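You operate a simulated robot arm through the tools that you are given. There is no shell and no other tool.

The job below is to be done with a simulated robot arm. You get a single attempt, and the scene is never put back.

Task
Open both clamps, swing the arm aside, pull the sliding plate out.
Fine: yellow clamp handle and orange-top lever back, black pointer knob to white; ring and block stay put.

It is judged by the outcome, as a careful person would: the job done as asked, and still so three seconds after it is handed in. It fails if anything else is knocked over, pushed out of place, dropped, spilled or broken.

Robot
A 6-joint arm with a two-finger parallel gripper, fixed in place. Base frame: the origin is on the floor under the middle of its stand, x ahead of it, y to its left, z up; the work surface is at about z = 0.82. Lengths are in m, angles in rad, forces in N, time in s.
It reaches about 1.347 m from its shoulder. Its first joint turns from -2.897 to 2.897 rad. Payload 3.91 kg.
The TCP is the grasp point between the finger pads, 0.03 m short of the fingertips. In the tool frame z runs along the fingers and y along their closing line. The gripper opens to 0.11 m. The fingers are 0.02 m wide and 0.01 m thick; the gripper's body (0.048 by 0.112 m) begins 0.055 m behind the TCP.
Orientation is told as [roll, pitch, yaw] about the base's x, y, z axes, in that order, counted from this pose: with the fingers straight down and closing along the base's y, the tool's x points along the base's -x, its y along +y and its z along -z.

Tools
- The arm moves only by the tool servo_tool. Its arguments are lists of equal length, an entry for each row: "linear": the shift along the tool's x, y, z in m, a list of three; "dr": the turn, a rotation vector about the tool's x, y, z in rad, a list of three; "fingers": the finger opening in m, from 0 to 0.11. In form: {"linear": [[tx, ty, tz], ...], "dr": [[rx, ry, rz], ...], "fingers": [fingers, ...]}. A call has 1 to 20 rows; each row is the pose to reach, as a shift and turn from the pose commanded when the call began, along the tool's axes at that moment. Each row takes 0.2 s and may step no farther than 0.05 m and 0.15 rad from the row before; otherwise, or with a gripper value out of range, the whole call is refused. Where a pose cannot be reached the arm comes as near as it can. A force on the tool above 90 N (or 10 N above the force at the start of the call, whichever is more), or a blocked arm, ends the call early, and 0.2 s more pass. The fingers move at their own pace (about 0.108 m/s each) and stop on an object; they squeeze with about 32 N. The grip force told is the motor's: it shows also when the fingers shut on nothing. Time passes only in rows, and 0.2 s behind the last, so rows that repeat a pose let the fingers close. It gives the time, the measured TCP pose, the force on the tool (base axes), the opening and the grip force at its end, in the units of the frame above (readings bear some noise), with the torque about the TCP (base axes, N m) and any sound that the robot's microphone picked up.
- Cameras (640 x 400 px; columns grow to the right, rows downward): "scene" is fixed at [0.0437, -0.6482, 1.6587]; the picture's right is [0.65, -0.76, 0.00], its down [-0.53, -0.45, -0.72] and it looks along [0.54, 0.46, -0.70] (base axes); focal length 373 px, centre (320, 200). "wrist" rides on the gripper at [0.072, 0.017, -0.103] in the tool frame; the picture's right is [-0.23, 0.97, 0.00], its down [-0.76, -0.18, -0.62] and it looks along [-0.61, -0.14, 0.78] (tool axes); focal length 222 px, centre (320, 200). There is no depth. A picture from a camera that has moved, and an enlarged one, comes with that camera's place and axes in the base frame and with its lens. The place of the scene camera against the robot may be out by one fixed shift of up to 0.018 m in any direction.
- camera(camera): a new picture of that camera. The clock stands still meanwhile.
- inspect(camera, box): a new picture of the part [left, top, right, bottom] of that camera's present view, enlarged. The clock stands still meanwhile.
- sign_off(): hands the job in; it is judged then, once.

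Places have to be worked out from the pictures, the camera data and where the tool is seen. Open the gripper and draw the arm clear of the work before you hand the job in, unless the task says otherwise.

The tools are called after "Call:" as a command line: name --argument value ..., lists and objects as JSON in quotes. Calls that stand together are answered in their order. servo_tool: Moves the arm, as the interface text tells. Its arguments: {"type":"object","properties":{"linear":{"type":"array","items":{"type":"array","items":{"type":"number"}}},"dr":{"type":"array","items":{"type":"array","items":{"type":"number"}}},"fingers":{"type":"array","items":{"type":"number"}}},"required":["linear","dr","fingers"]} The other tools are called the same way: camera (camera) takes a picture; inspect (camera, box) takes an enlarged picture of a part of a camera's view; sign_off () hands the job in.

At the start:

```text
time_s: 0.0
position: [0.5314, -0.2632, 1.2609]
tool_rot: [-0.003, -0.001, -0.001]
contact_force: [-0.3, -0.1, 0.9]
torque: [0.03, -0.02, 0.02]
grip_width: 0.11
grip_force: 0.2
```

scene: 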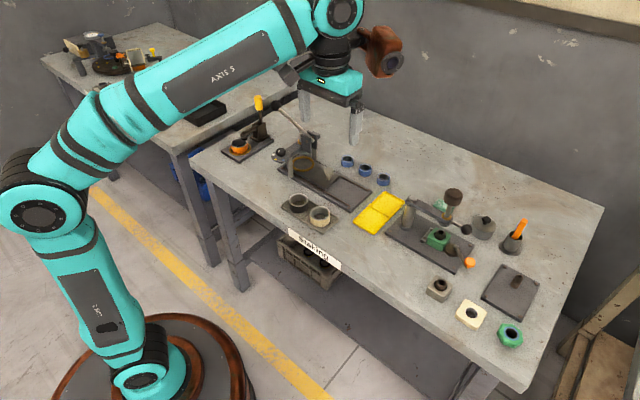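
wrist: 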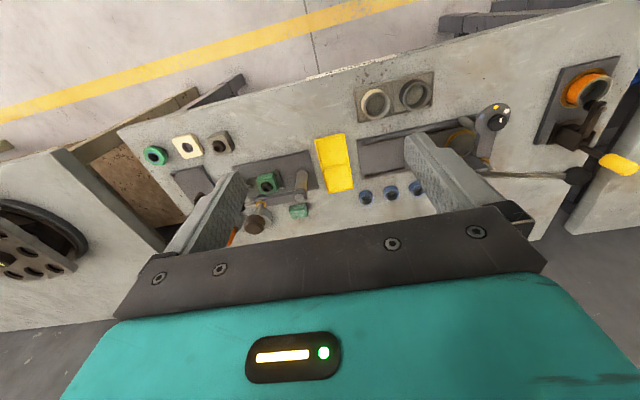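

I start by looking closely at the work area in the scene view and from the wrist.

Call:
inspect --camera "scene" --box '[200, 80, 400, 205]'

Call:
inspect --camera "scene" --box '[350, 170, 550, 295]'

Call:
inspect --camera "scene" --box '[200, 120, 400, 245]'

Call:
inspect --camera "wrist" --box '[340, 50, 640, 237]'

Call:
inspect --camera "wrist" --box '[130, 100, 370, 250]'

```text
3.20 times, centred on (300, 142) of scene
camera zoom: at [0.0437, -0.6482, 1.6587], right [0.65, -0.76, 0.0], down [-0.53, -0.45, -0.72], along [0.54, 0.46, -0.7], focal length 1193 px, centre (384, 384)
```

zoom: 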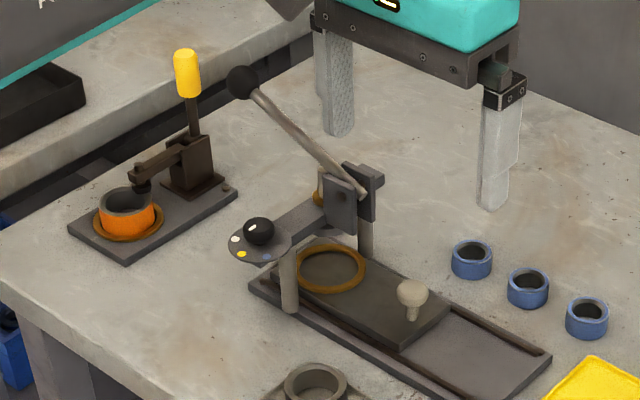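

```text
3.20 times, centred on (450, 232) of scene
camera zoom: at [0.0437, -0.6482, 1.6587], right [0.65, -0.76, 0.0], down [-0.53, -0.45, -0.72], along [0.54, 0.46, -0.7], focal length 1193 px, centre (-96, 96)
```

zoom: 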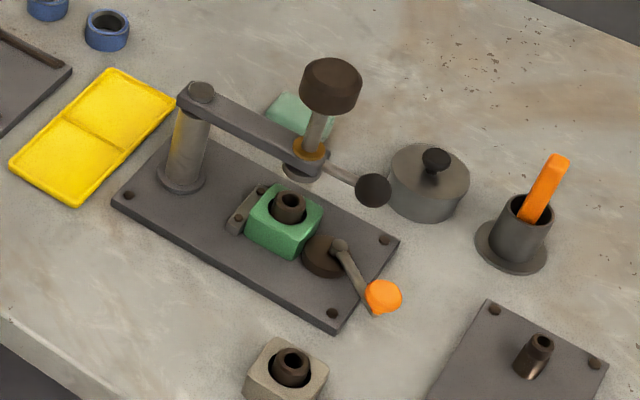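

```text
3.20 times, centred on (300, 182) of scene
camera zoom: at [0.0437, -0.6482, 1.6587], right [0.65, -0.76, 0.0], down [-0.53, -0.45, -0.72], along [0.54, 0.46, -0.7], focal length 1193 px, centre (384, 256)
```

zoom: 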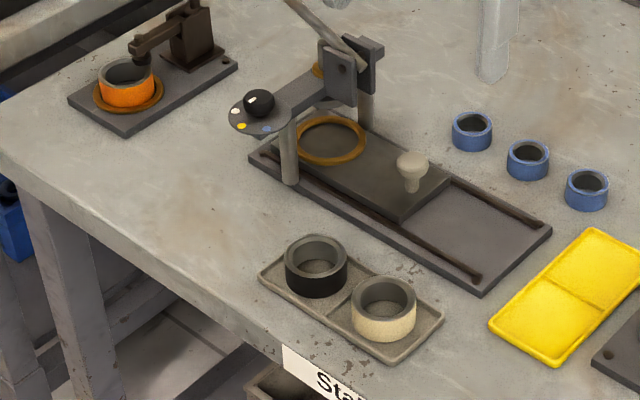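

```text
2.13 times, centred on (490, 144) of wrist
camera zoom: at [0.4586, -0.2448, 1.3649], right [0.23, 0.97, 0.0], down [0.76, -0.18, 0.62], along [0.61, -0.14, -0.78], focal length 474 px, centre (-43, 320)
```

zoom: 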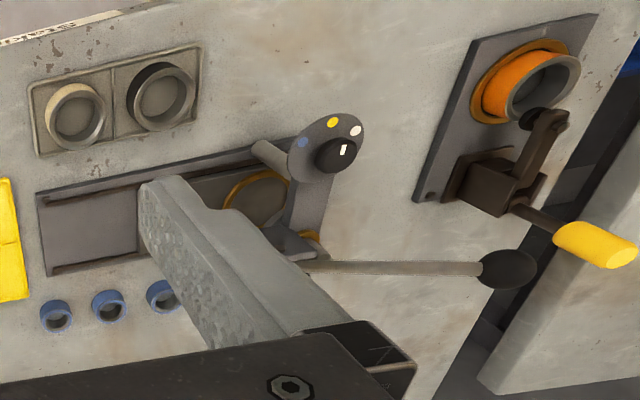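

```text
2.67 times, centred on (250, 175) of wrist
camera zoom: at [0.4586, -0.2448, 1.3649], right [0.23, 0.97, 0.0], down [0.76, -0.18, 0.62], along [0.61, -0.14, -0.78], focal length 592 px, centre (507, 267)
```

zoom: 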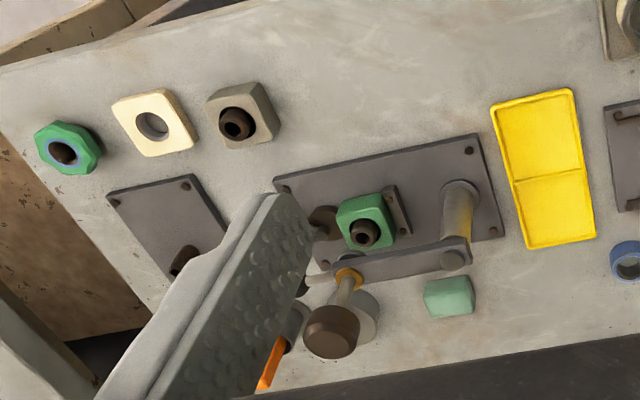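

The picture shows three fixtures: a toggle clamp with a yellow handle near (0.75, 0.32), a slide fixture with a pointer knob near (0.78, -0.03), and a swing arm with a cam lever near (0.78, -0.45). I move the wrist camera nearer the right fixture for a better look and stay above everything.

Call:
servo_tool --linear '[[-0.014, -0.034, 0.028], [-0.028, -0.068, 0.056], [-0.042, -0.102, 0.084], [-0.056, -0.136, 0.112], [-0.07, -0.17, 0.14]]' --dr '[[0, 0, 0], [0, 0, 0], [0, 0, 0], [0, 0, 0], [0, 0, 0]]' --fingers '[0.11, 0.11, 0.11, 0.11, 0.11]'

Call:
camera --camera "wrist"

Call:
camera --camera "scene"

```text
time_s: 1.2
position: [0.5999, -0.4337, 1.1227]
tool_rot: [-0.001, -0.001, -0.003]
contact_force: [-1.1, -0.3, 0.7]
torque: [-0.05, -0.07, 0.0]
grip_width: 0.1099
grip_force: 0.0
```

```text
taken
camera wrist: at [0.5269, -0.4148, 1.2268], right [0.23, 0.97, 0.0], down [0.76, -0.18, 0.63], along [0.61, -0.14, -0.78], focal length 222 px, centre (320, 200)
```

wrist: 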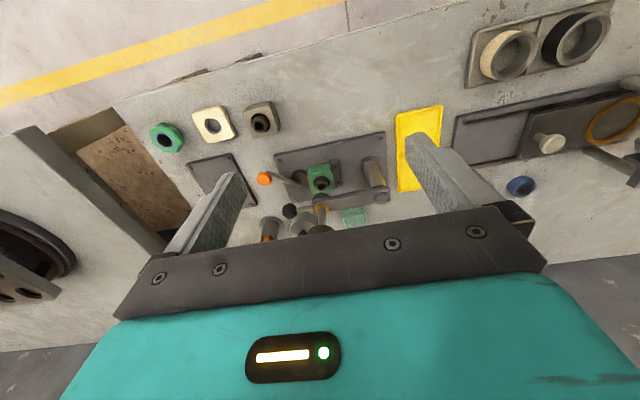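

```text
taken
```

scene: 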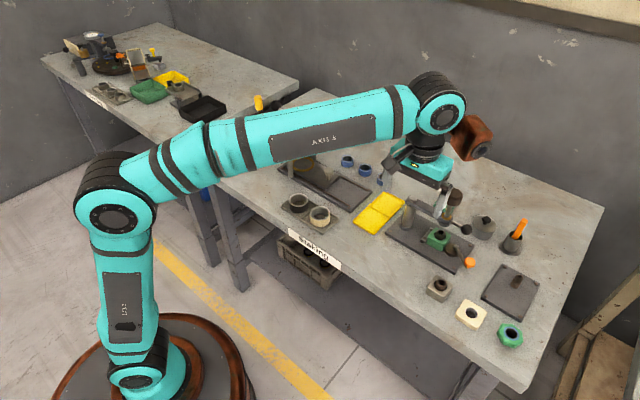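

The fixture is partly behind the gripper, so I enlarge the usable part of the wrist view.

Call:
inspect --camera "wrist" --box '[230, 110, 430, 235]'

Call:
inspect --camera "scene" --box '[380, 180, 500, 280]'

```text
3.20 times, centred on (330, 172) of wrist
camera zoom: at [0.5269, -0.4148, 1.2268], right [0.23, 0.97, 0.0], down [0.76, -0.18, 0.63], along [0.61, -0.14, -0.78], focal length 711 px, centre (288, 288)
```

zoom: 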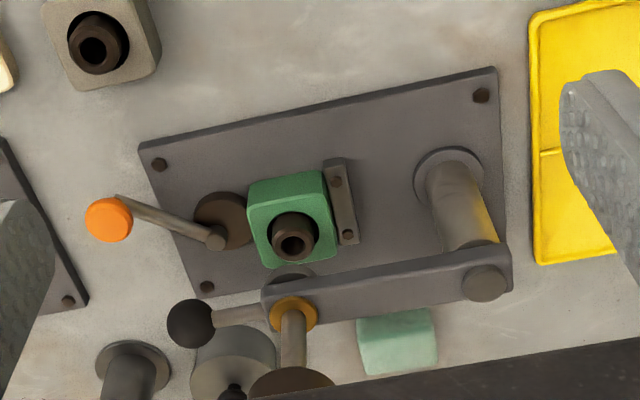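

```text
4.00 times, centred on (440, 230) of scene
camera zoom: at [0.0437, -0.6482, 1.6587], right [0.65, -0.76, 0.0], down [-0.53, -0.45, -0.72], along [0.54, 0.46, -0.7], focal length 1491 px, centre (-160, 80)
```

zoom: 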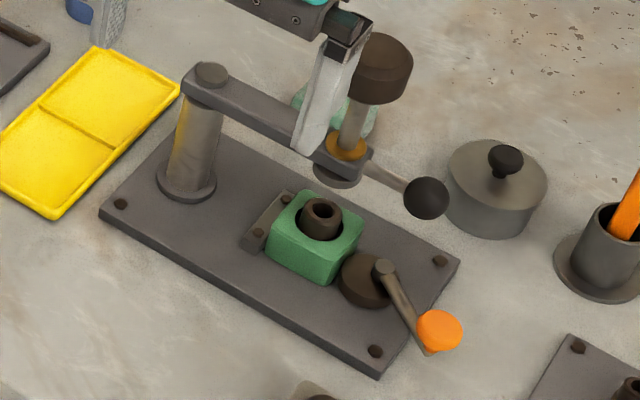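

The right fixture is clear now: an eccentric cam with an orange-knob lever at its -y side, and the swing arm over the block with a black ball handle at about (0.78, -0.52, 0.93). Next I look at the middle fixture from up and to the left.

Call:
servo_tool --linear '[[0, 0.03, -0.03], [0, 0.075, -0.05], [0, 0.12, -0.07], [0, 0.165, -0.08], [0, 0.21, -0.08], [0, 0.255, -0.08], [0, 0.3, -0.08], [0, 0.34, -0.08]]' --dr '[[0, 0, 0], [0, 0, 0], [0, 0, 0], [0, 0, 0], [0, 0, 0], [0, 0, 0], [0, 0, 0], [0, 0, 0]]' --fingers '[0.11, 0.11, 0.11, 0.11, 0.11, 0.11, 0.11, 0.11]'

Call:
camera --camera "wrist"

Call:
inspect --camera "wrist" --box '[230, 60, 430, 185]'

```text
time_s: 3.0
position: [0.6022, -0.0935, 1.2008]
tool_rot: [-0.001, 0.0, -0.003]
contact_force: [0.1, -0.5, 0.1]
torque: [0.05, -0.01, -0.01]
grip_width: 0.1101
grip_force: 0.1
```

```text
taken
camera wrist: at [0.5291, -0.0751, 1.3049], right [0.23, 0.97, 0.0], down [0.76, -0.18, 0.62], along [0.61, -0.14, -0.78], focal length 222 px, centre (320, 200)
```

wrist: 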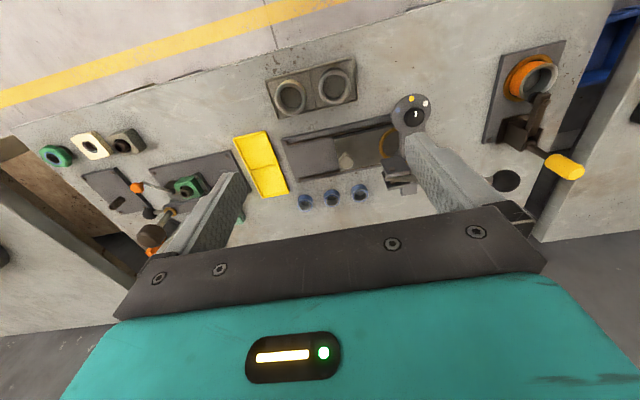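

```text
3.20 times, centred on (330, 122) of wrist
camera zoom: at [0.5291, -0.0751, 1.3049], right [0.23, 0.97, 0.0], down [0.76, -0.18, 0.62], along [0.61, -0.14, -0.78], focal length 711 px, centre (288, 448)
```

zoom: 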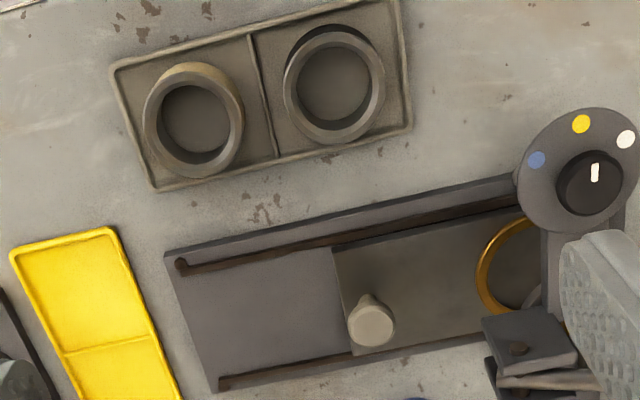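

The pointer mark on the knob points at the yellow dot, so it needs a turn toward the white dot. Next I look at the yellow-handled toggle clamp from above, with the tool at z 1.2, clear of the lever ball at z 1.03 and the handle at about 1.01.

Call:
servo_tool --linear '[[-0.01, 0.045, 0], [-0.02, 0.09, 0], [-0.03, 0.135, 0], [-0.04, 0.18, 0], [-0.05, 0.225, 0], [-0.06, 0.27, 0], [-0.07, 0.31, 0], [-0.07, 0.345, 0]]' --dr '[[0, 0, 0], [0, 0, 0], [0, 0, 0], [0, 0, 0], [0, 0, 0], [0, 0, 0], [0, 0, 0], [0, 0, 0]]' --fingers '[0.11, 0.11, 0.11, 0.11, 0.11, 0.11, 0.11, 0.11]'

Call:
camera --camera "wrist"

Call:
inspect --camera "wrist" --box '[250, 60, 450, 185]'

Call:
camera --camera "scene"

```text
time_s: 4.8
position: [0.6716, 0.2517, 1.2001]
tool_rot: [-0.003, -0.001, -0.002]
contact_force: [0.5, 0.4, -0.2]
torque: [0.04, 0.0, -0.06]
grip_width: 0.1101
grip_force: 0.2
```

```text
taken
camera wrist: at [0.5986, 0.2703, 1.3038], right [0.23, 0.97, 0.0], down [0.76, -0.18, 0.62], along [0.61, -0.14, -0.78], focal length 222 px, centre (320, 200)
```

wrist: 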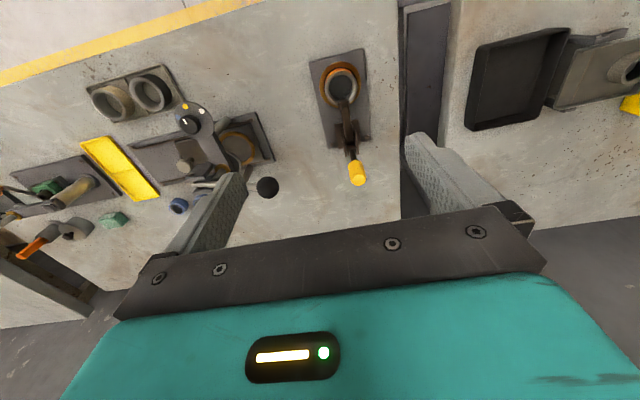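

```text
3.20 times, centred on (350, 122) of wrist
camera zoom: at [0.5986, 0.2703, 1.3038], right [0.23, 0.97, 0.0], down [0.76, -0.18, 0.62], along [0.61, -0.14, -0.78], focal length 711 px, centre (224, 448)
```

zoom: 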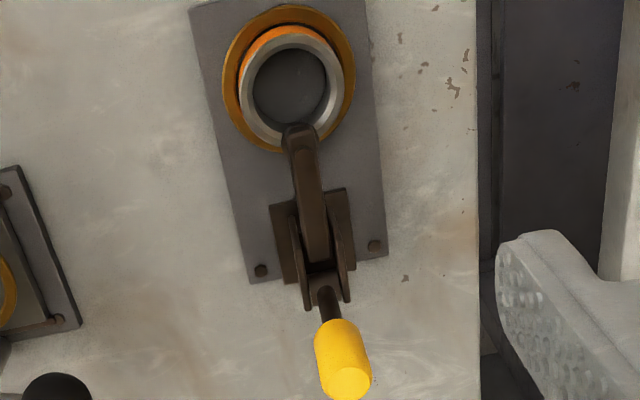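

```text
taken
```

scene: 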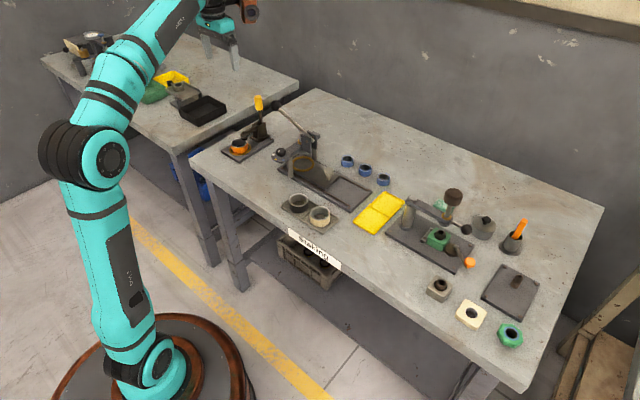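

The handle stands vertical at about (0.80, 0.286), top near z 1.005, with the clamp arm pointing toward -x onto the ring. With the arm out of the way I zoom the scene camera on all three fixtures.

Call:
inspect --camera "scene" --box '[265, 95, 345, 185]'

Call:
inspect --camera "scene" --box '[215, 85, 295, 165]'

Call:
inspect --camera "wrist" --box '[130, 80, 290, 220]'

Call:
inspect --camera "scene" --box '[385, 180, 505, 280]'

```text
4.44 times, centred on (305, 140) of scene
camera zoom: at [0.0437, -0.6482, 1.6587], right [0.65, -0.76, 0.0], down [-0.53, -0.45, -0.72], along [0.54, 0.46, -0.7], focal length 1656 px, centre (387, 467)
```

zoom: 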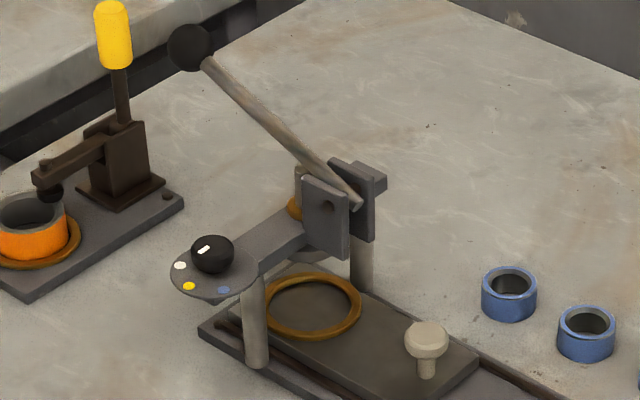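

```text
5.00 times, centred on (255, 125) of scene
camera zoom: at [0.0437, -0.6482, 1.6587], right [0.65, -0.76, 0.0], down [-0.53, -0.45, -0.72], along [0.54, 0.46, -0.7], focal length 1864 px, centre (645, 575)
```

zoom: 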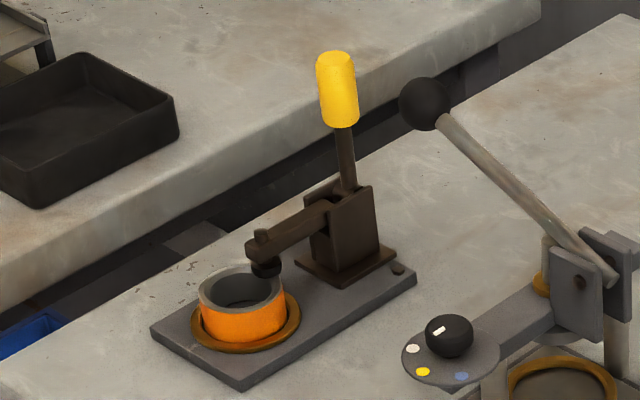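

```text
2.86 times, centred on (210, 150) of wrist
camera zoom: at [0.5986, 0.2703, 1.3038], right [0.23, 0.97, 0.0], down [0.76, -0.18, 0.62], along [0.61, -0.14, -0.78], focal length 635 px, centre (634, 343)
```

zoom: 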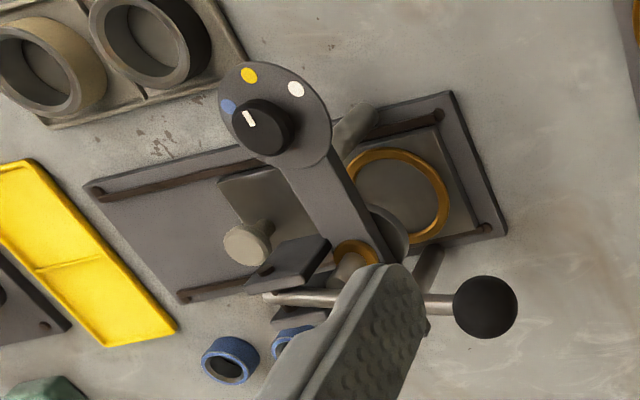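

```text
4.00 times, centred on (445, 230) of scene
camera zoom: at [0.0437, -0.6482, 1.6587], right [0.65, -0.76, 0.0], down [-0.53, -0.45, -0.72], along [0.54, 0.46, -0.7], focal length 1491 px, centre (-180, 80)
```

zoom: 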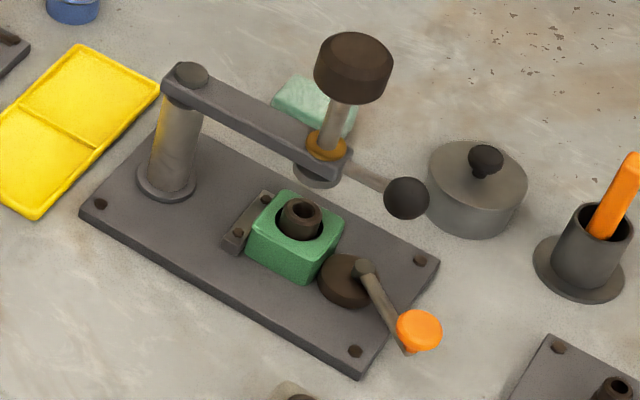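

The mark on the selector knob at (0.672, 0.041, z≈0.955) points to -x (yellow), and white lies 60° further, toward +y. I start with the toggle clamp, closing the fingers and coming down just on the -x side of the yellow handle.

Call:
servo_tool --linear '[[-0.02, 0.009, 0.03], [-0.04, 0.018, 0.07], [-0.06, 0.027, 0.11], [-0.075, 0.034, 0.15], [-0.075, 0.034, 0.17], [-0.075, 0.034, 0.195]]' --dr '[[0, 0, 0], [0, 0, 0], [0, 0, 0], [0, 0, 0], [0, 0, 0], [0, 0, 0]]' --fingers '[0.08, 0.04, 0.0, 0.0, 0.0, 0.0]'

Call:
inspect --camera "wrist" --box '[220, 60, 420, 220]'

Call:
inspect --camera "scene" --box '[205, 65, 305, 165]'

```text
time_s: 6.2
position: [0.7462, 0.2854, 1.005]
tool_rot: [-0.001, -0.003, -0.001]
contact_force: [-0.5, -0.6, 0.6]
torque: [0.02, 0.03, -0.01]
grip_width: 0.0001
grip_force: 32.1
```

```text
2.50 times, centred on (320, 140) of wrist
camera zoom: at [0.6748, 0.3033, 1.1091], right [0.23, 0.97, 0.0], down [0.76, -0.18, 0.62], along [0.61, -0.14, -0.78], focal length 555 px, centre (320, 350)
```

zoom: 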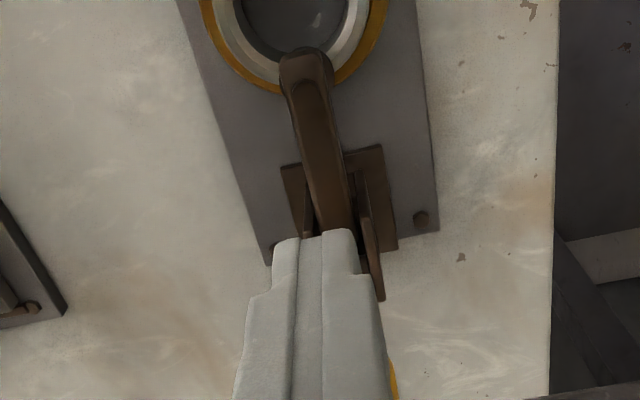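

```text
4.00 times, centred on (255, 115) of scene
camera zoom: at [0.0437, -0.6482, 1.6587], right [0.65, -0.76, 0.0], down [-0.53, -0.45, -0.72], along [0.54, 0.46, -0.7], focal length 1491 px, centre (580, 540)
```

zoom: 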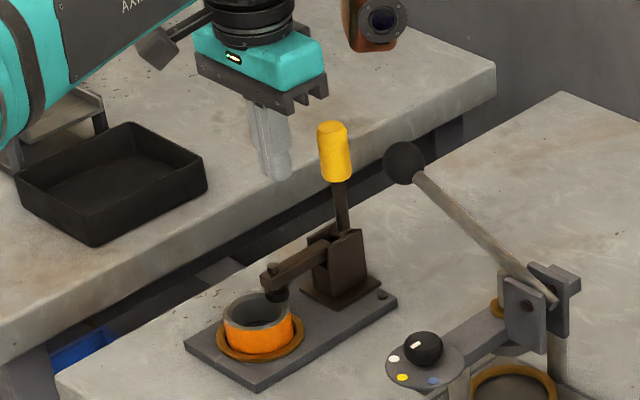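

The closed fingers sit at x 0.746, in line with the handle at y≈0.286. I push in +x in small steps to see how the handle responds.

Call:
servo_tool --linear '[[-0.015, 0.0005, -0.004], [-0.028, 0.0005, -0.008], [-0.038, 0.0005, -0.01], [-0.048, 0.0005, -0.01], [-0.058, 0.0005, -0.009]]' --dr '[[0, 0, 0], [0, 0, 0], [0, 0, 0], [0, 0, 0], [0, 0, 0]]' --fingers '[0.0, 0.0, 0.0, 0.0, 0.0]'

Call:
inspect --camera "scene" --box '[205, 65, 305, 165]'

```text
time_s: 7.4
position: [0.806, 0.2858, 1.0143]
tool_rot: [-0.002, -0.001, -0.002]
contact_force: [-0.8, 0.5, 0.0]
torque: [0.0, -0.04, 0.03]
grip_width: 0.0002
grip_force: 32.1
```

```text
4.00 times, centred on (255, 115) of scene
camera zoom: at [0.0437, -0.6482, 1.6587], right [0.65, -0.76, 0.0], down [-0.53, -0.45, -0.72], along [0.54, 0.46, -0.7], focal length 1491 px, centre (580, 540)
```

zoom: 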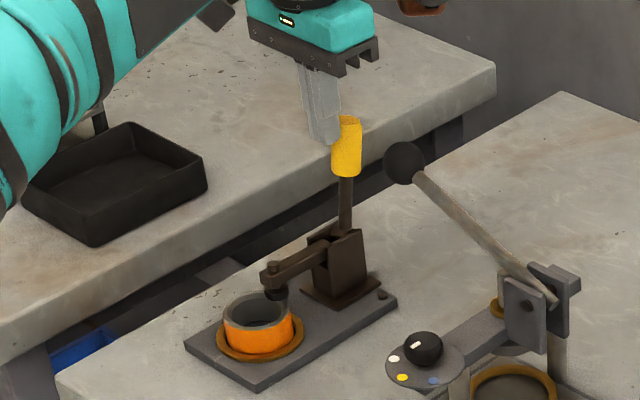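

The handle is tilting back with almost no force. I keep following its arc, moving +x and then downward, and check along the way.

Call:
servo_tool --linear '[[-0.01, 0, 0.002], [-0.019, 0, 0.0065], [-0.027, 0, 0.01], [-0.034, 0, 0.0145], [-0.041, 0, 0.019], [-0.047, 0, 0.025], [-0.058, 0, 0.037]]' --dr '[[0, 0, 0], [0, 0, 0], [0, 0, 0], [0, 0, 0], [0, 0, 0], [0, 0, 0], [0, 0, 0]]' --fingers '[0.0, 0.0, 0.0, 0.0, 0.0, 0.0, 0.0]'

Call:
inspect --camera "scene" --box '[205, 65, 305, 165]'

Call:
inspect --camera "wrist" --box '[220, 0, 420, 200]'

```text
time_s: 9.0
position: [0.8641, 0.2844, 0.9783]
tool_rot: [-0.003, -0.001, -0.001]
contact_force: [-0.1, 0.5, 0.5]
torque: [0.0, 0.02, 0.02]
grip_width: 0.0
grip_force: 31.9
```

```text
4.00 times, centred on (255, 115) of scene
camera zoom: at [0.0437, -0.6482, 1.6587], right [0.65, -0.76, 0.0], down [-0.53, -0.45, -0.72], along [0.54, 0.46, -0.7], focal length 1491 px, centre (580, 540)
```

zoom: 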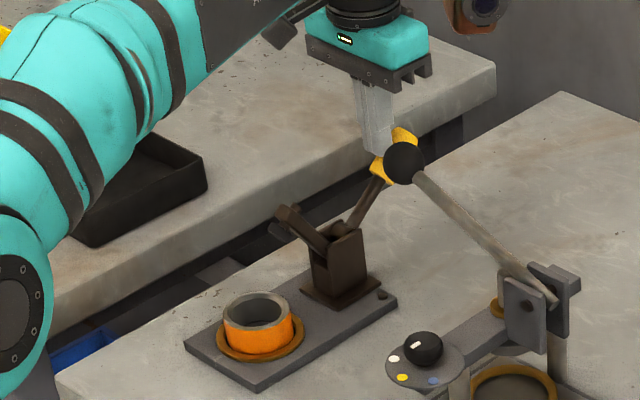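

```text
2.00 times, centred on (320, 100) of wrist
camera zoom: at [0.7914, 0.3031, 1.0819], right [0.23, 0.97, 0.0], down [0.76, -0.18, 0.62], along [0.61, -0.14, -0.78], focal length 444 px, centre (320, 400)
```

zoom: 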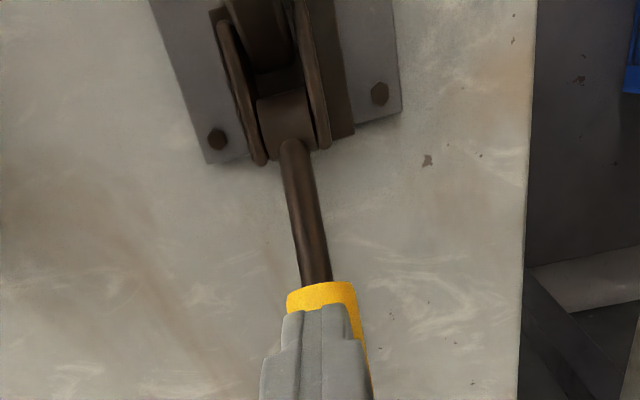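

The clamp arm has lifted well off the ring and the handle is tilted about 60° back. I continue the arc down a bit further, watching the force for the end stop.

Call:
servo_tool --linear '[[-0.0045, 0.001, 0.008], [-0.0084, 0.001, 0.0155], [-0.0115, 0.001, 0.023], [-0.0146, 0.001, 0.031]]' --dr '[[0, 0, 0], [0, 0, 0], [0, 0, 0], [0, 0, 0]]' --fingers '[0.0, 0.0, 0.0, 0.0]'

Call:
inspect --camera "scene" --box '[205, 65, 305, 165]'

Call:
inspect --camera "wrist" --box '[220, 0, 420, 200]'

```text
time_s: 10.0
position: [0.8721, 0.2869, 0.9662]
tool_rot: [0.003, -0.014, 0.0]
contact_force: [-32.0, -2.8, 32.9]
torque: [-0.19, 0.58, 0.12]
grip_width: 0.0002
grip_force: 32.2
stopped in row 4: the force on the tool passed its limit at 100 N (the readings are from after the stop); the commanded pose is now the measured one
```

```text
4.00 times, centred on (255, 115) of scene
camera zoom: at [0.0437, -0.6482, 1.6587], right [0.65, -0.76, 0.0], down [-0.53, -0.45, -0.72], along [0.54, 0.46, -0.7], focal length 1491 px, centre (580, 540)
```

zoom: 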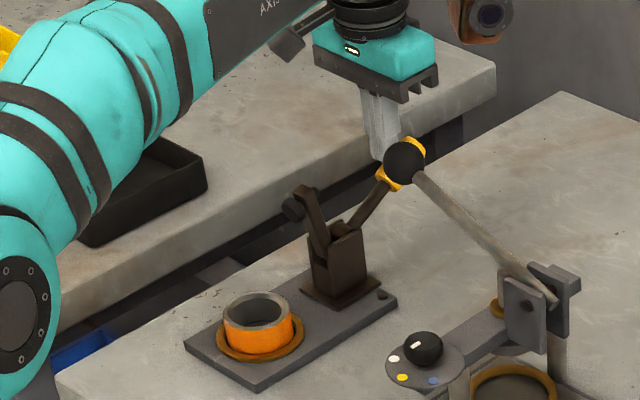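

```text
2.00 times, centred on (320, 100) of wrist
camera zoom: at [0.7985, 0.3038, 1.0682], right [0.23, 0.97, 0.01], down [0.75, -0.18, 0.63], along [0.62, -0.14, -0.77], focal length 444 px, centre (320, 400)
```

zoom: 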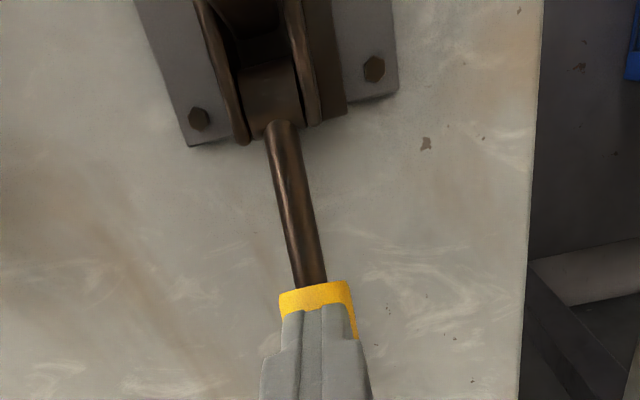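

The force jump at about 70° tilt shows the handle reached its end stop, and the clamp arm stands raised. I back off gently (-x and up), then check that the handle stays back.

Call:
servo_tool --linear '[[0.004, 0, -0.006], [0.01, 0, -0.02], [0.012, 0, -0.05], [0.012, 0, -0.1], [0.012, 0, -0.15], [0.012, 0, -0.19], [0.012, 0, -0.19]]' --dr '[[0, 0, 0], [0, 0, 0], [0, 0, 0], [0, 0, 0], [0, 0, 0], [0, 0, 0], [0, 0, 0]]' --fingers '[0.0, 0.0, 0.0, 0.0, 0.0, 0.0, 0.0]'

Call:
inspect --camera "scene" --box '[205, 65, 305, 165]'

Call:
camera --camera "wrist"

```text
time_s: 11.6
position: [0.8616, 0.2867, 1.1499]
tool_rot: [0.0, -0.012, -0.001]
contact_force: [-0.5, -0.6, 0.7]
torque: [-0.01, -0.03, 0.0]
grip_width: 0.0
grip_force: 32.0
```

```text
4.00 times, centred on (255, 115) of scene
camera zoom: at [0.0437, -0.6482, 1.6587], right [0.65, -0.76, 0.0], down [-0.53, -0.45, -0.72], along [0.54, 0.46, -0.7], focal length 1491 px, centre (580, 540)
```

zoom: 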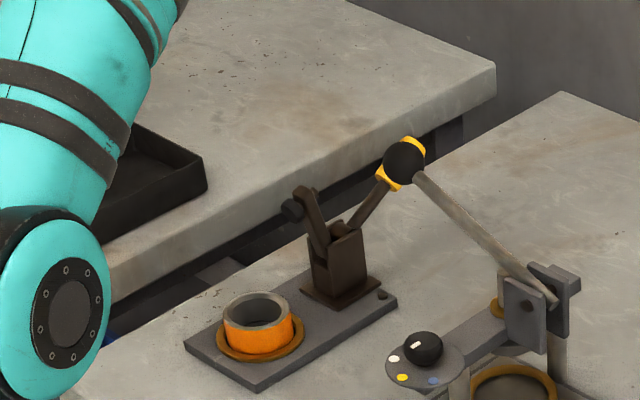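

```text
taken
camera wrist: at [0.7879, 0.304, 1.2537], right [0.23, 0.97, 0.0], down [0.75, -0.18, 0.63], along [0.62, -0.14, -0.78], focal length 222 px, centre (320, 200)
```

wrist: 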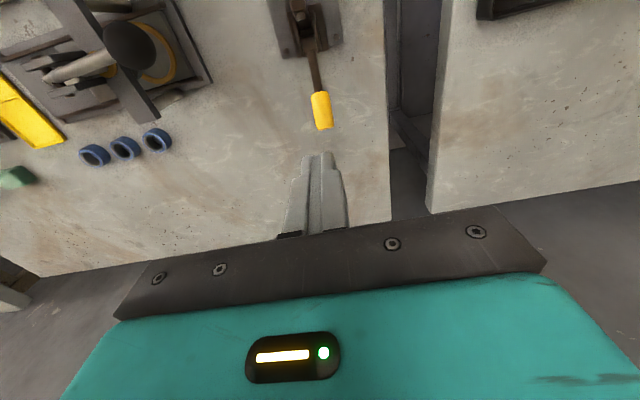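

The handle stays back on its stop and the ring is still seated. Now I travel high across to the right fixture to look at the cam lever from above, correcting a tiny leftover tilt on the way.

Call:
servo_tool --linear '[[0.005, -0.01, -0.03], [0.01, -0.045, -0.05], [0.018, -0.09, -0.05], [0.026, -0.135, -0.05], [0.034, -0.18, -0.05], [0.042, -0.225, -0.05], [0.05, -0.27, -0.05], [0.058, -0.315, -0.05], [0.066, -0.36, -0.05], [0.074, -0.405, -0.05], [0.082, -0.45, -0.05], [0.09, -0.495, -0.05], [0.098, -0.54, -0.05], [0.106, -0.585, -0.05], [0.114, -0.63, -0.05], [0.122, -0.675, -0.045], [0.13, -0.715, -0.03], [0.138, -0.75, 0.0], [0.1416, -0.7767, 0.02]]' --dr '[[0, 0.006, 0], [0, 0.012, 0], [0, 0.012, 0], [0, 0.012, 0], [0, 0.012, 0], [0, 0.012, 0], [0, 0.012, 0], [0, 0.012, 0], [0, 0.012, 0], [0, 0.012, 0], [0, 0.012, 0], [0, 0.012, 0], [0, 0.012, 0], [0, 0.012, 0], [0, 0.012, 0], [0, 0.012, 0], [0, 0.012, 0], [0, 0.012, 0], [0, 0.012, 0]]' --fingers '[0, 0, 0, 0, 0, 0, 0, 0, 0, 0, 0, 0, 0, 0, 0, 0, 0, 0, 0]'

Call:
camera --camera "wrist"

Call:
inspect --camera "wrist" --box '[220, 60, 420, 185]'

Call:
inspect --camera "scene" --box '[205, 65, 305, 165]'

```text
time_s: 15.6
position: [0.721, -0.4915, 1.1271]
tool_rot: [0.0, 0.002, -0.002]
contact_force: [0.4, 0.5, 1.0]
torque: [-0.02, 0.0, 0.0]
grip_width: 0.0
grip_force: 32.4
out of reach, approached as far as the arm can: row 2
```

```text
taken
camera wrist: at [0.6475, -0.4734, 1.2311], right [0.23, 0.97, 0.0], down [0.76, -0.18, 0.62], along [0.61, -0.14, -0.78], focal length 222 px, centre (320, 200)
```

wrist: 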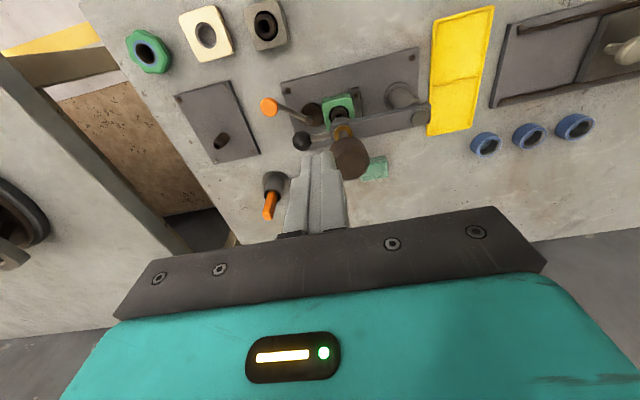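

```text
3.20 times, centred on (320, 122) of wrist
camera zoom: at [0.6475, -0.4734, 1.2311], right [0.23, 0.97, 0.0], down [0.76, -0.18, 0.62], along [0.61, -0.14, -0.78], focal length 711 px, centre (320, 448)
```

zoom: 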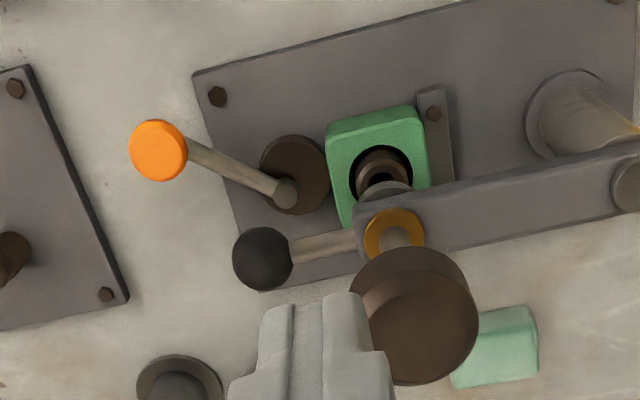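

```text
4.00 times, centred on (255, 115) of scene
camera zoom: at [0.0437, -0.6482, 1.6587], right [0.65, -0.76, 0.0], down [-0.53, -0.45, -0.72], along [0.54, 0.46, -0.7], focal length 1491 px, centre (580, 540)
```

zoom: 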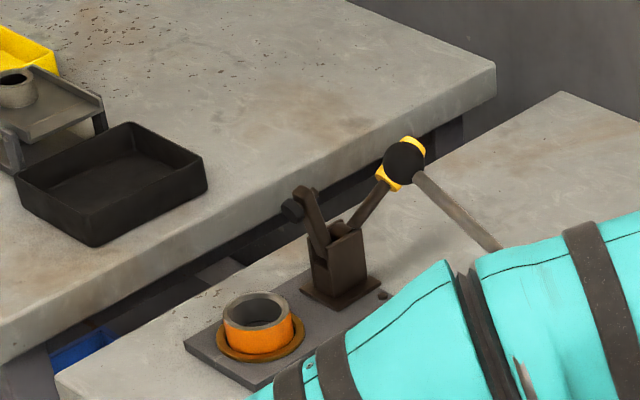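

Now I see the cam area well; I check the full scene view to be sure the robot's links are clear of the middle fixture.

Call:
camera --camera "scene"

Call:
inspect --camera "scene" --box '[385, 180, 505, 280]'

Call:
inspect --camera "wrist" --box '[250, 80, 350, 160]'

```text
taken
```

scene: 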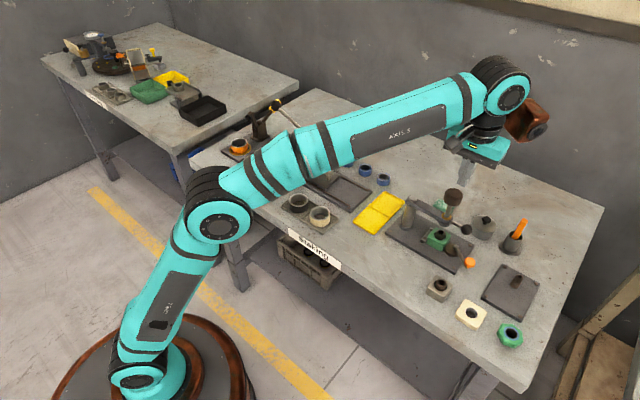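

```text
4.00 times, centred on (445, 230) of scene
camera zoom: at [0.0437, -0.6482, 1.6587], right [0.65, -0.76, 0.0], down [-0.53, -0.45, -0.72], along [0.54, 0.46, -0.7], focal length 1491 px, centre (-180, 80)
```

zoom: 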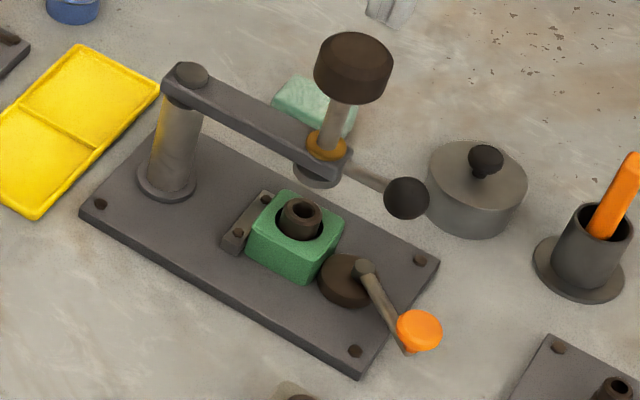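

```text
5.00 times, centred on (300, 120) of wrist
camera zoom: at [0.6475, -0.4734, 1.2311], right [0.23, 0.97, 0.0], down [0.76, -0.18, 0.62], along [0.61, -0.14, -0.78], focal length 1111 px, centre (420, 600)
```

zoom: 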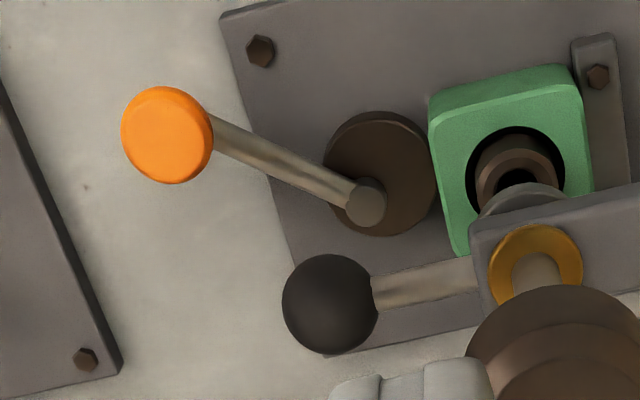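

From two wrist views: lever pivot about (0.767, -0.520), orange knob at (0.729, -0.575, 0.866), and the eccentric bulges toward -x/+y, so it opens by swinging the knob toward -y and then +x (back). I turn the tool 90° so the body clears the swing arm's ball, and hover beside the knob on its closing side.

Call:
servo_tool --linear '[[0.002, -0.006, 0.008], [0.004, -0.012, 0.017], [0.006, -0.018, 0.026], [0.008, -0.024, 0.035], [0.01, -0.03, 0.045], [0.012, -0.036, 0.055], [0.014, -0.042, 0.065], [0.016, -0.048, 0.075], [0.018, -0.054, 0.085], [0.02, -0.06, 0.093], [0.021, -0.063, 0.1]]' --dr '[[0, 0, -0.1428], [0, 0, -0.2856], [0, 0, -0.4284], [0, 0, -0.5712], [0, 0, -0.714], [0, 0, -0.8568], [0, 0, -0.9996], [0, 0, -1.1424], [0, 0, -1.2852], [0, 0, -1.428], [0, 0, -1.5708]]' --fingers '[0, 0, 0, 0, 0, 0, 0, 0, 0, 0, 0]'

Call:
camera --camera "wrist"

Call:
inspect --camera "scene" --box '[385, 180, 505, 280]'

```text
time_s: 18.0
position: [0.6993, -0.5533, 1.0262]
tool_rot: [0.001, -0.004, 1.57]
contact_force: [-0.1, -0.2, -0.2]
torque: [-0.01, 0.03, 0.02]
grip_width: 0.0
grip_force: 32.1
```

```text
taken
camera wrist: at [0.682, -0.6255, 1.1296], right [-0.97, 0.23, 0.0], down [0.18, 0.76, 0.63], along [0.14, 0.61, -0.78], focal length 222 px, centre (320, 200)
```

wrist: 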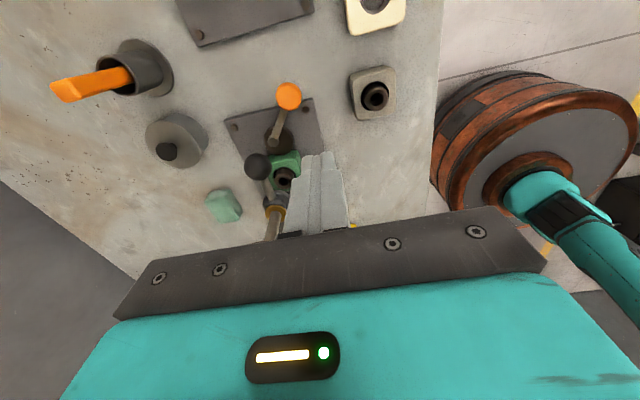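

```text
4.00 times, centred on (445, 230) of scene
camera zoom: at [0.0437, -0.6482, 1.6587], right [0.65, -0.76, 0.0], down [-0.53, -0.45, -0.72], along [0.54, 0.46, -0.7], focal length 1491 px, centre (-180, 80)
```

zoom: 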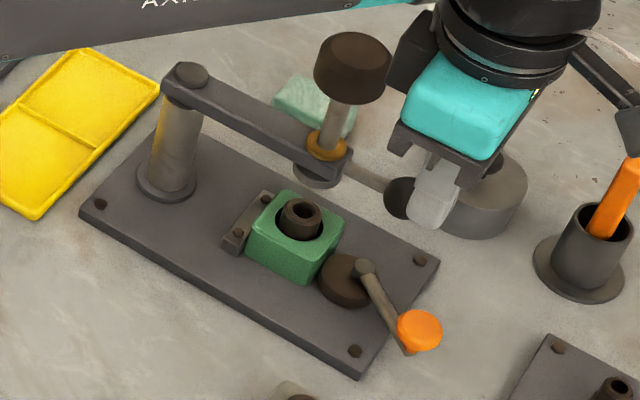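

Everything matches: knob at (0.729, -0.574), ball at (0.770, -0.529, 0.928). I tilt the gripper 15° so its body leans away from the swing-arm ball, and lower the fingertips beside the orange knob.

Call:
servo_tool --linear '[[0.002, 0, 0.04], [0.004, 0, 0.085], [0.0067, 0, 0.125], [0.0067, 0, 0.136], [0.0067, 0, 0.136]]' --dr '[[0, -0.13, 0], [0, -0.26, 0], [0, -0.26, 0], [0, -0.26, 0], [0, -0.26, 0]]' --fingers '[0, 0, 0, 0, 0]'

Call:
camera --camera "wrist"

Call:
inspect --camera "scene" --box '[385, 180, 505, 280]'

```text
time_s: 19.2
position: [0.6981, -0.56, 0.8904]
tool_rot: [-0.001, -0.264, 1.568]
contact_force: [0.6, -0.7, 0.0]
torque: [0.01, 0.02, 0.03]
grip_width: 0.0
grip_force: 32.4
```

```text
taken
camera wrist: at [0.6812, -0.6557, 0.9712], right [-0.97, 0.22, 0.06], down [0.18, 0.57, 0.8], along [0.14, 0.79, -0.6], focal length 222 px, centre (320, 200)
```

wrist: 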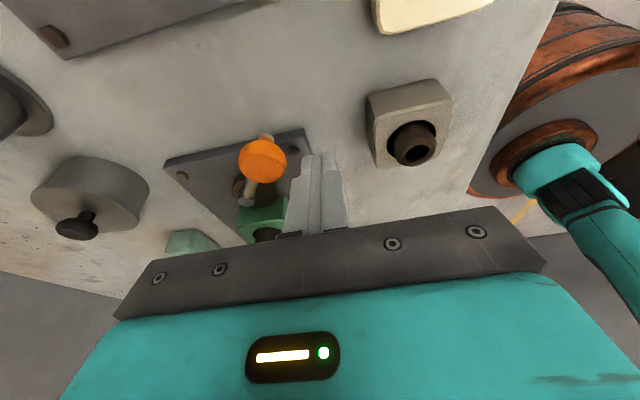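

```text
4.00 times, centred on (445, 230) of scene
camera zoom: at [0.0437, -0.6482, 1.6587], right [0.65, -0.76, 0.0], down [-0.53, -0.45, -0.72], along [0.54, 0.46, -0.7], focal length 1491 px, centre (-180, 80)
```

zoom: 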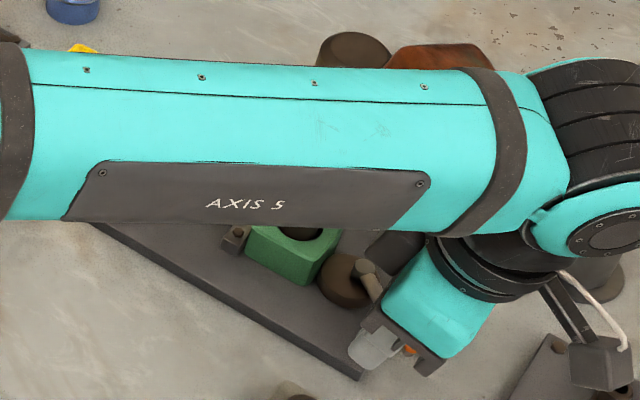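

The fingertips are beside the knob on its -x side with no contact. I push along the knob's arc (toward +x/-y) in small steps and watch the force.

Call:
servo_tool --linear '[[0.0056, -0.0098, -0.0015], [0.0093, -0.0128, -0.0025], [0.0131, -0.0157, -0.0035], [0.016, -0.0188, -0.0043], [0.019, -0.0218, -0.0051]]' --dr '[[0, 0, 0], [0, 0, 0], [0, 0, 0], [0, 0, 0], [0, 0, 0]]' --fingers '[0, 0, 0, 0, 0]'

Call:
inspect --camera "wrist" --box '[160, 80, 360, 240]'

```text
time_s: 20.4
position: [0.7197, -0.5791, 0.8909]
tool_rot: [-0.002, -0.262, 1.572]
contact_force: [-0.7, -0.5, 0.0]
torque: [-0.01, 0.0, -0.01]
grip_width: 0.0
grip_force: 31.9
```

```text
2.50 times, centred on (260, 160) of wrist
camera zoom: at [0.7035, -0.6756, 0.9715], right [-0.97, 0.22, 0.06], down [0.18, 0.57, 0.8], along [0.14, 0.79, -0.6], focal length 555 px, centre (470, 300)
```

zoom: 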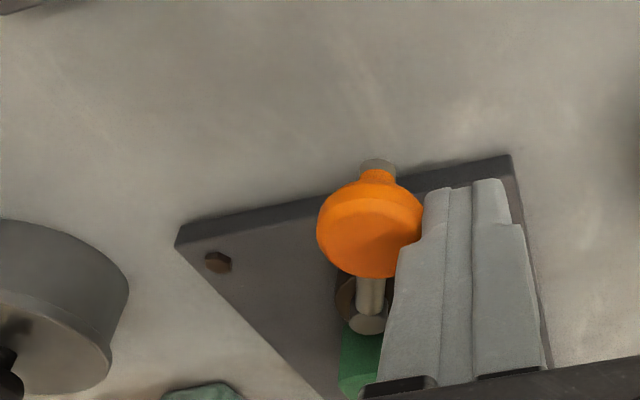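

The knob is moving freely toward -y/+x with the finger. I continue around the arc.

Call:
servo_tool --linear '[[0.0055, -0.0075, -0.0014], [0.00995, -0.015, -0.0027], [0.0136, -0.024, -0.0037], [0.0157, -0.0323, -0.0042], [0.017, -0.042, -0.0046], [0.0171, -0.0505, -0.0046]]' --dr '[[0, 0, 0], [0, 0, 0], [0, 0, 0], [0, 0, 0], [0, 0, 0], [0, 0, 0]]' --fingers '[0, 0, 0, 0, 0, 0]'

Call:
inspect --camera "wrist" --box '[160, 80, 360, 240]'

Call:
camera --camera "scene"

```text
time_s: 21.8
position: [0.7712, -0.5979, 0.8901]
tool_rot: [-0.001, -0.263, 1.571]
contact_force: [-0.3, 0.0, 1.1]
torque: [0.02, 0.0, 0.02]
grip_width: 0.0
grip_force: 31.4
```

```text
2.50 times, centred on (260, 160) of wrist
camera zoom: at [0.7543, -0.6931, 0.9713], right [-0.97, 0.22, 0.06], down [0.18, 0.57, 0.8], along [0.14, 0.79, -0.6], focal length 555 px, centre (470, 300)
```

zoom: 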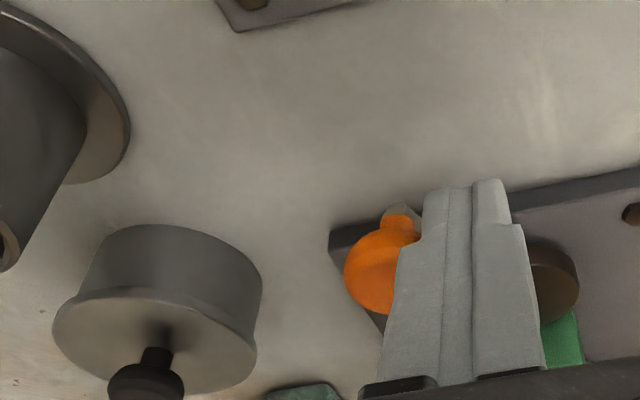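

```text
taken
```

scene: 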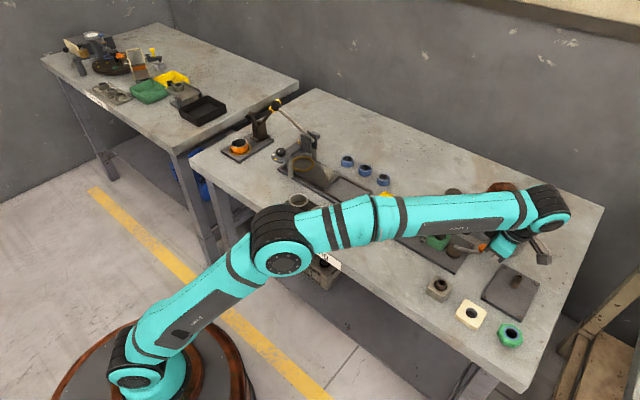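

The lever is now past straight -y and moving easily. I continue toward +x (back), watching for its stop and the jar at (0.885, -0.56).

Call:
servo_tool --linear '[[-0.0012, -0.0097, 0.0003], [-0.0033, -0.018, 0.0009], [-0.0069, -0.027, 0.0018], [-0.0109, -0.0344, 0.0029]]' --dr '[[0, 0, 0], [0, 0, 0], [0, 0, 0], [0, 0, 0]]' --fingers '[0, 0, 0, 0]'

Call:
inspect --camera "wrist" --box '[160, 80, 360, 240]'

```text
time_s: 22.8
position: [0.798, -0.5914, 0.8889]
tool_rot: [0.005, -0.263, 1.564]
contact_force: [-85.9, -9.8, -11.7]
torque: [-0.38, 1.79, 1.17]
grip_width: 0.0
grip_force: 32.2
```

```text
2.50 times, centred on (260, 160) of wrist
camera zoom: at [0.7811, -0.6871, 0.9716], right [-0.97, 0.23, 0.06], down [0.18, 0.57, 0.8], along [0.14, 0.79, -0.6], focal length 555 px, centre (470, 300)
```

zoom: 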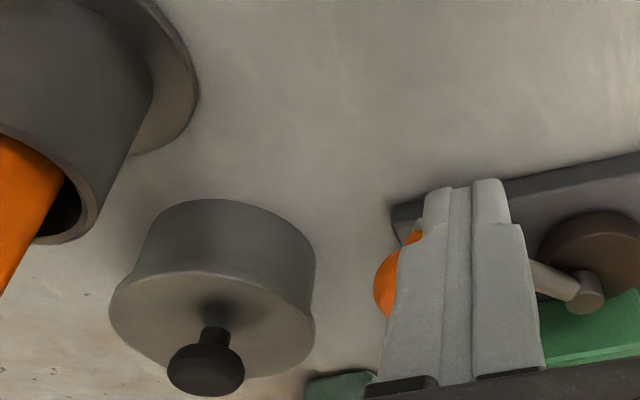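

The force rise shows the lever is against its open stop, roughly 80° from where it began. I back off in -x, then lift clear and look.

Call:
servo_tool --linear '[[-0.0109, 0.0, 0.0029], [-0.003, 0.015, 0.001], [0.0, 0.025, 0.0], [-0.01, 0.025, -0.037], [-0.021, 0.025, -0.077], [-0.0337, 0.025, -0.1256], [-0.0415, 0.025, -0.1545], [-0.0415, 0.025, -0.1545]]' --dr '[[0, 0, 0], [0, 0, 0], [0, 0, 0], [0, 0, 0], [0, 0, 0], [0, 0.13, 0], [0, 0.262, 0], [0, 0.262, 0]]' --fingers '[0, 0, 0, 0, 0, 0, 0, 0]'

Call:
camera --camera "wrist"

Call:
inspect --camera "wrist" --box '[160, 40, 360, 200]'

Call:
inspect --camera "scene" --box '[385, 180, 505, 280]'

```text
refused: row 6 steps farther than a row can; nothing moved
```

```text
taken
camera wrist: at [0.7811, -0.6871, 0.9716], right [-0.97, 0.23, 0.06], down [0.18, 0.57, 0.8], along [0.14, 0.79, -0.6], focal length 222 px, centre (320, 200)
```

wrist: 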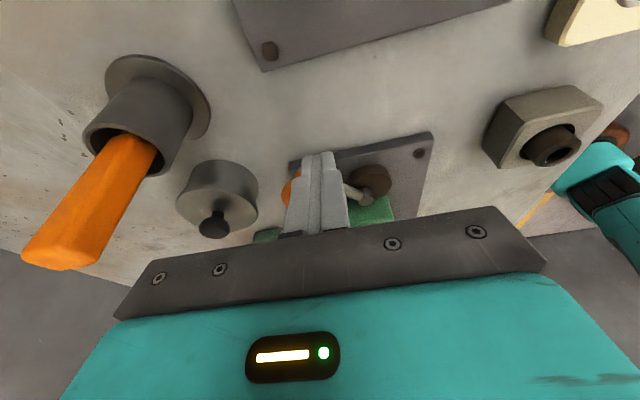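

```text
2.50 times, centred on (260, 120) of wrist
camera zoom: at [0.7811, -0.6871, 0.9716], right [-0.97, 0.23, 0.06], down [0.18, 0.57, 0.8], along [0.14, 0.79, -0.6], focal length 555 px, centre (470, 400)
```

zoom: 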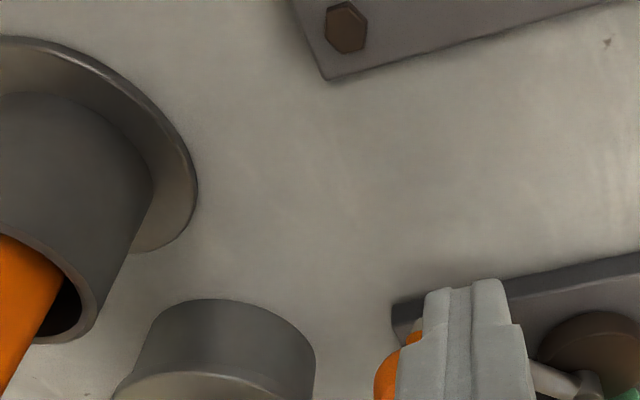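

```text
4.00 times, centred on (445, 230) of scene
camera zoom: at [0.0437, -0.6482, 1.6587], right [0.65, -0.76, 0.0], down [-0.53, -0.45, -0.72], along [0.54, 0.46, -0.7], focal length 1491 px, centre (-180, 80)
```

zoom: 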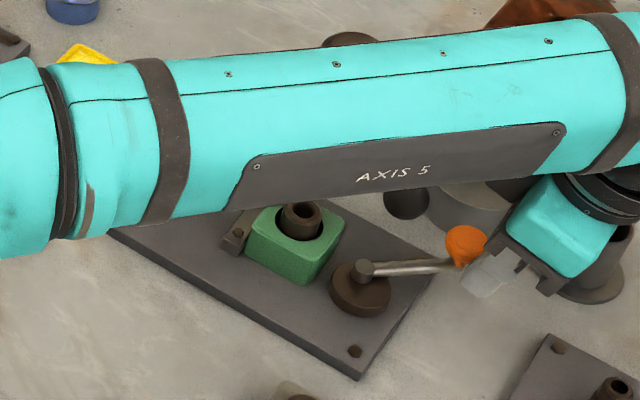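

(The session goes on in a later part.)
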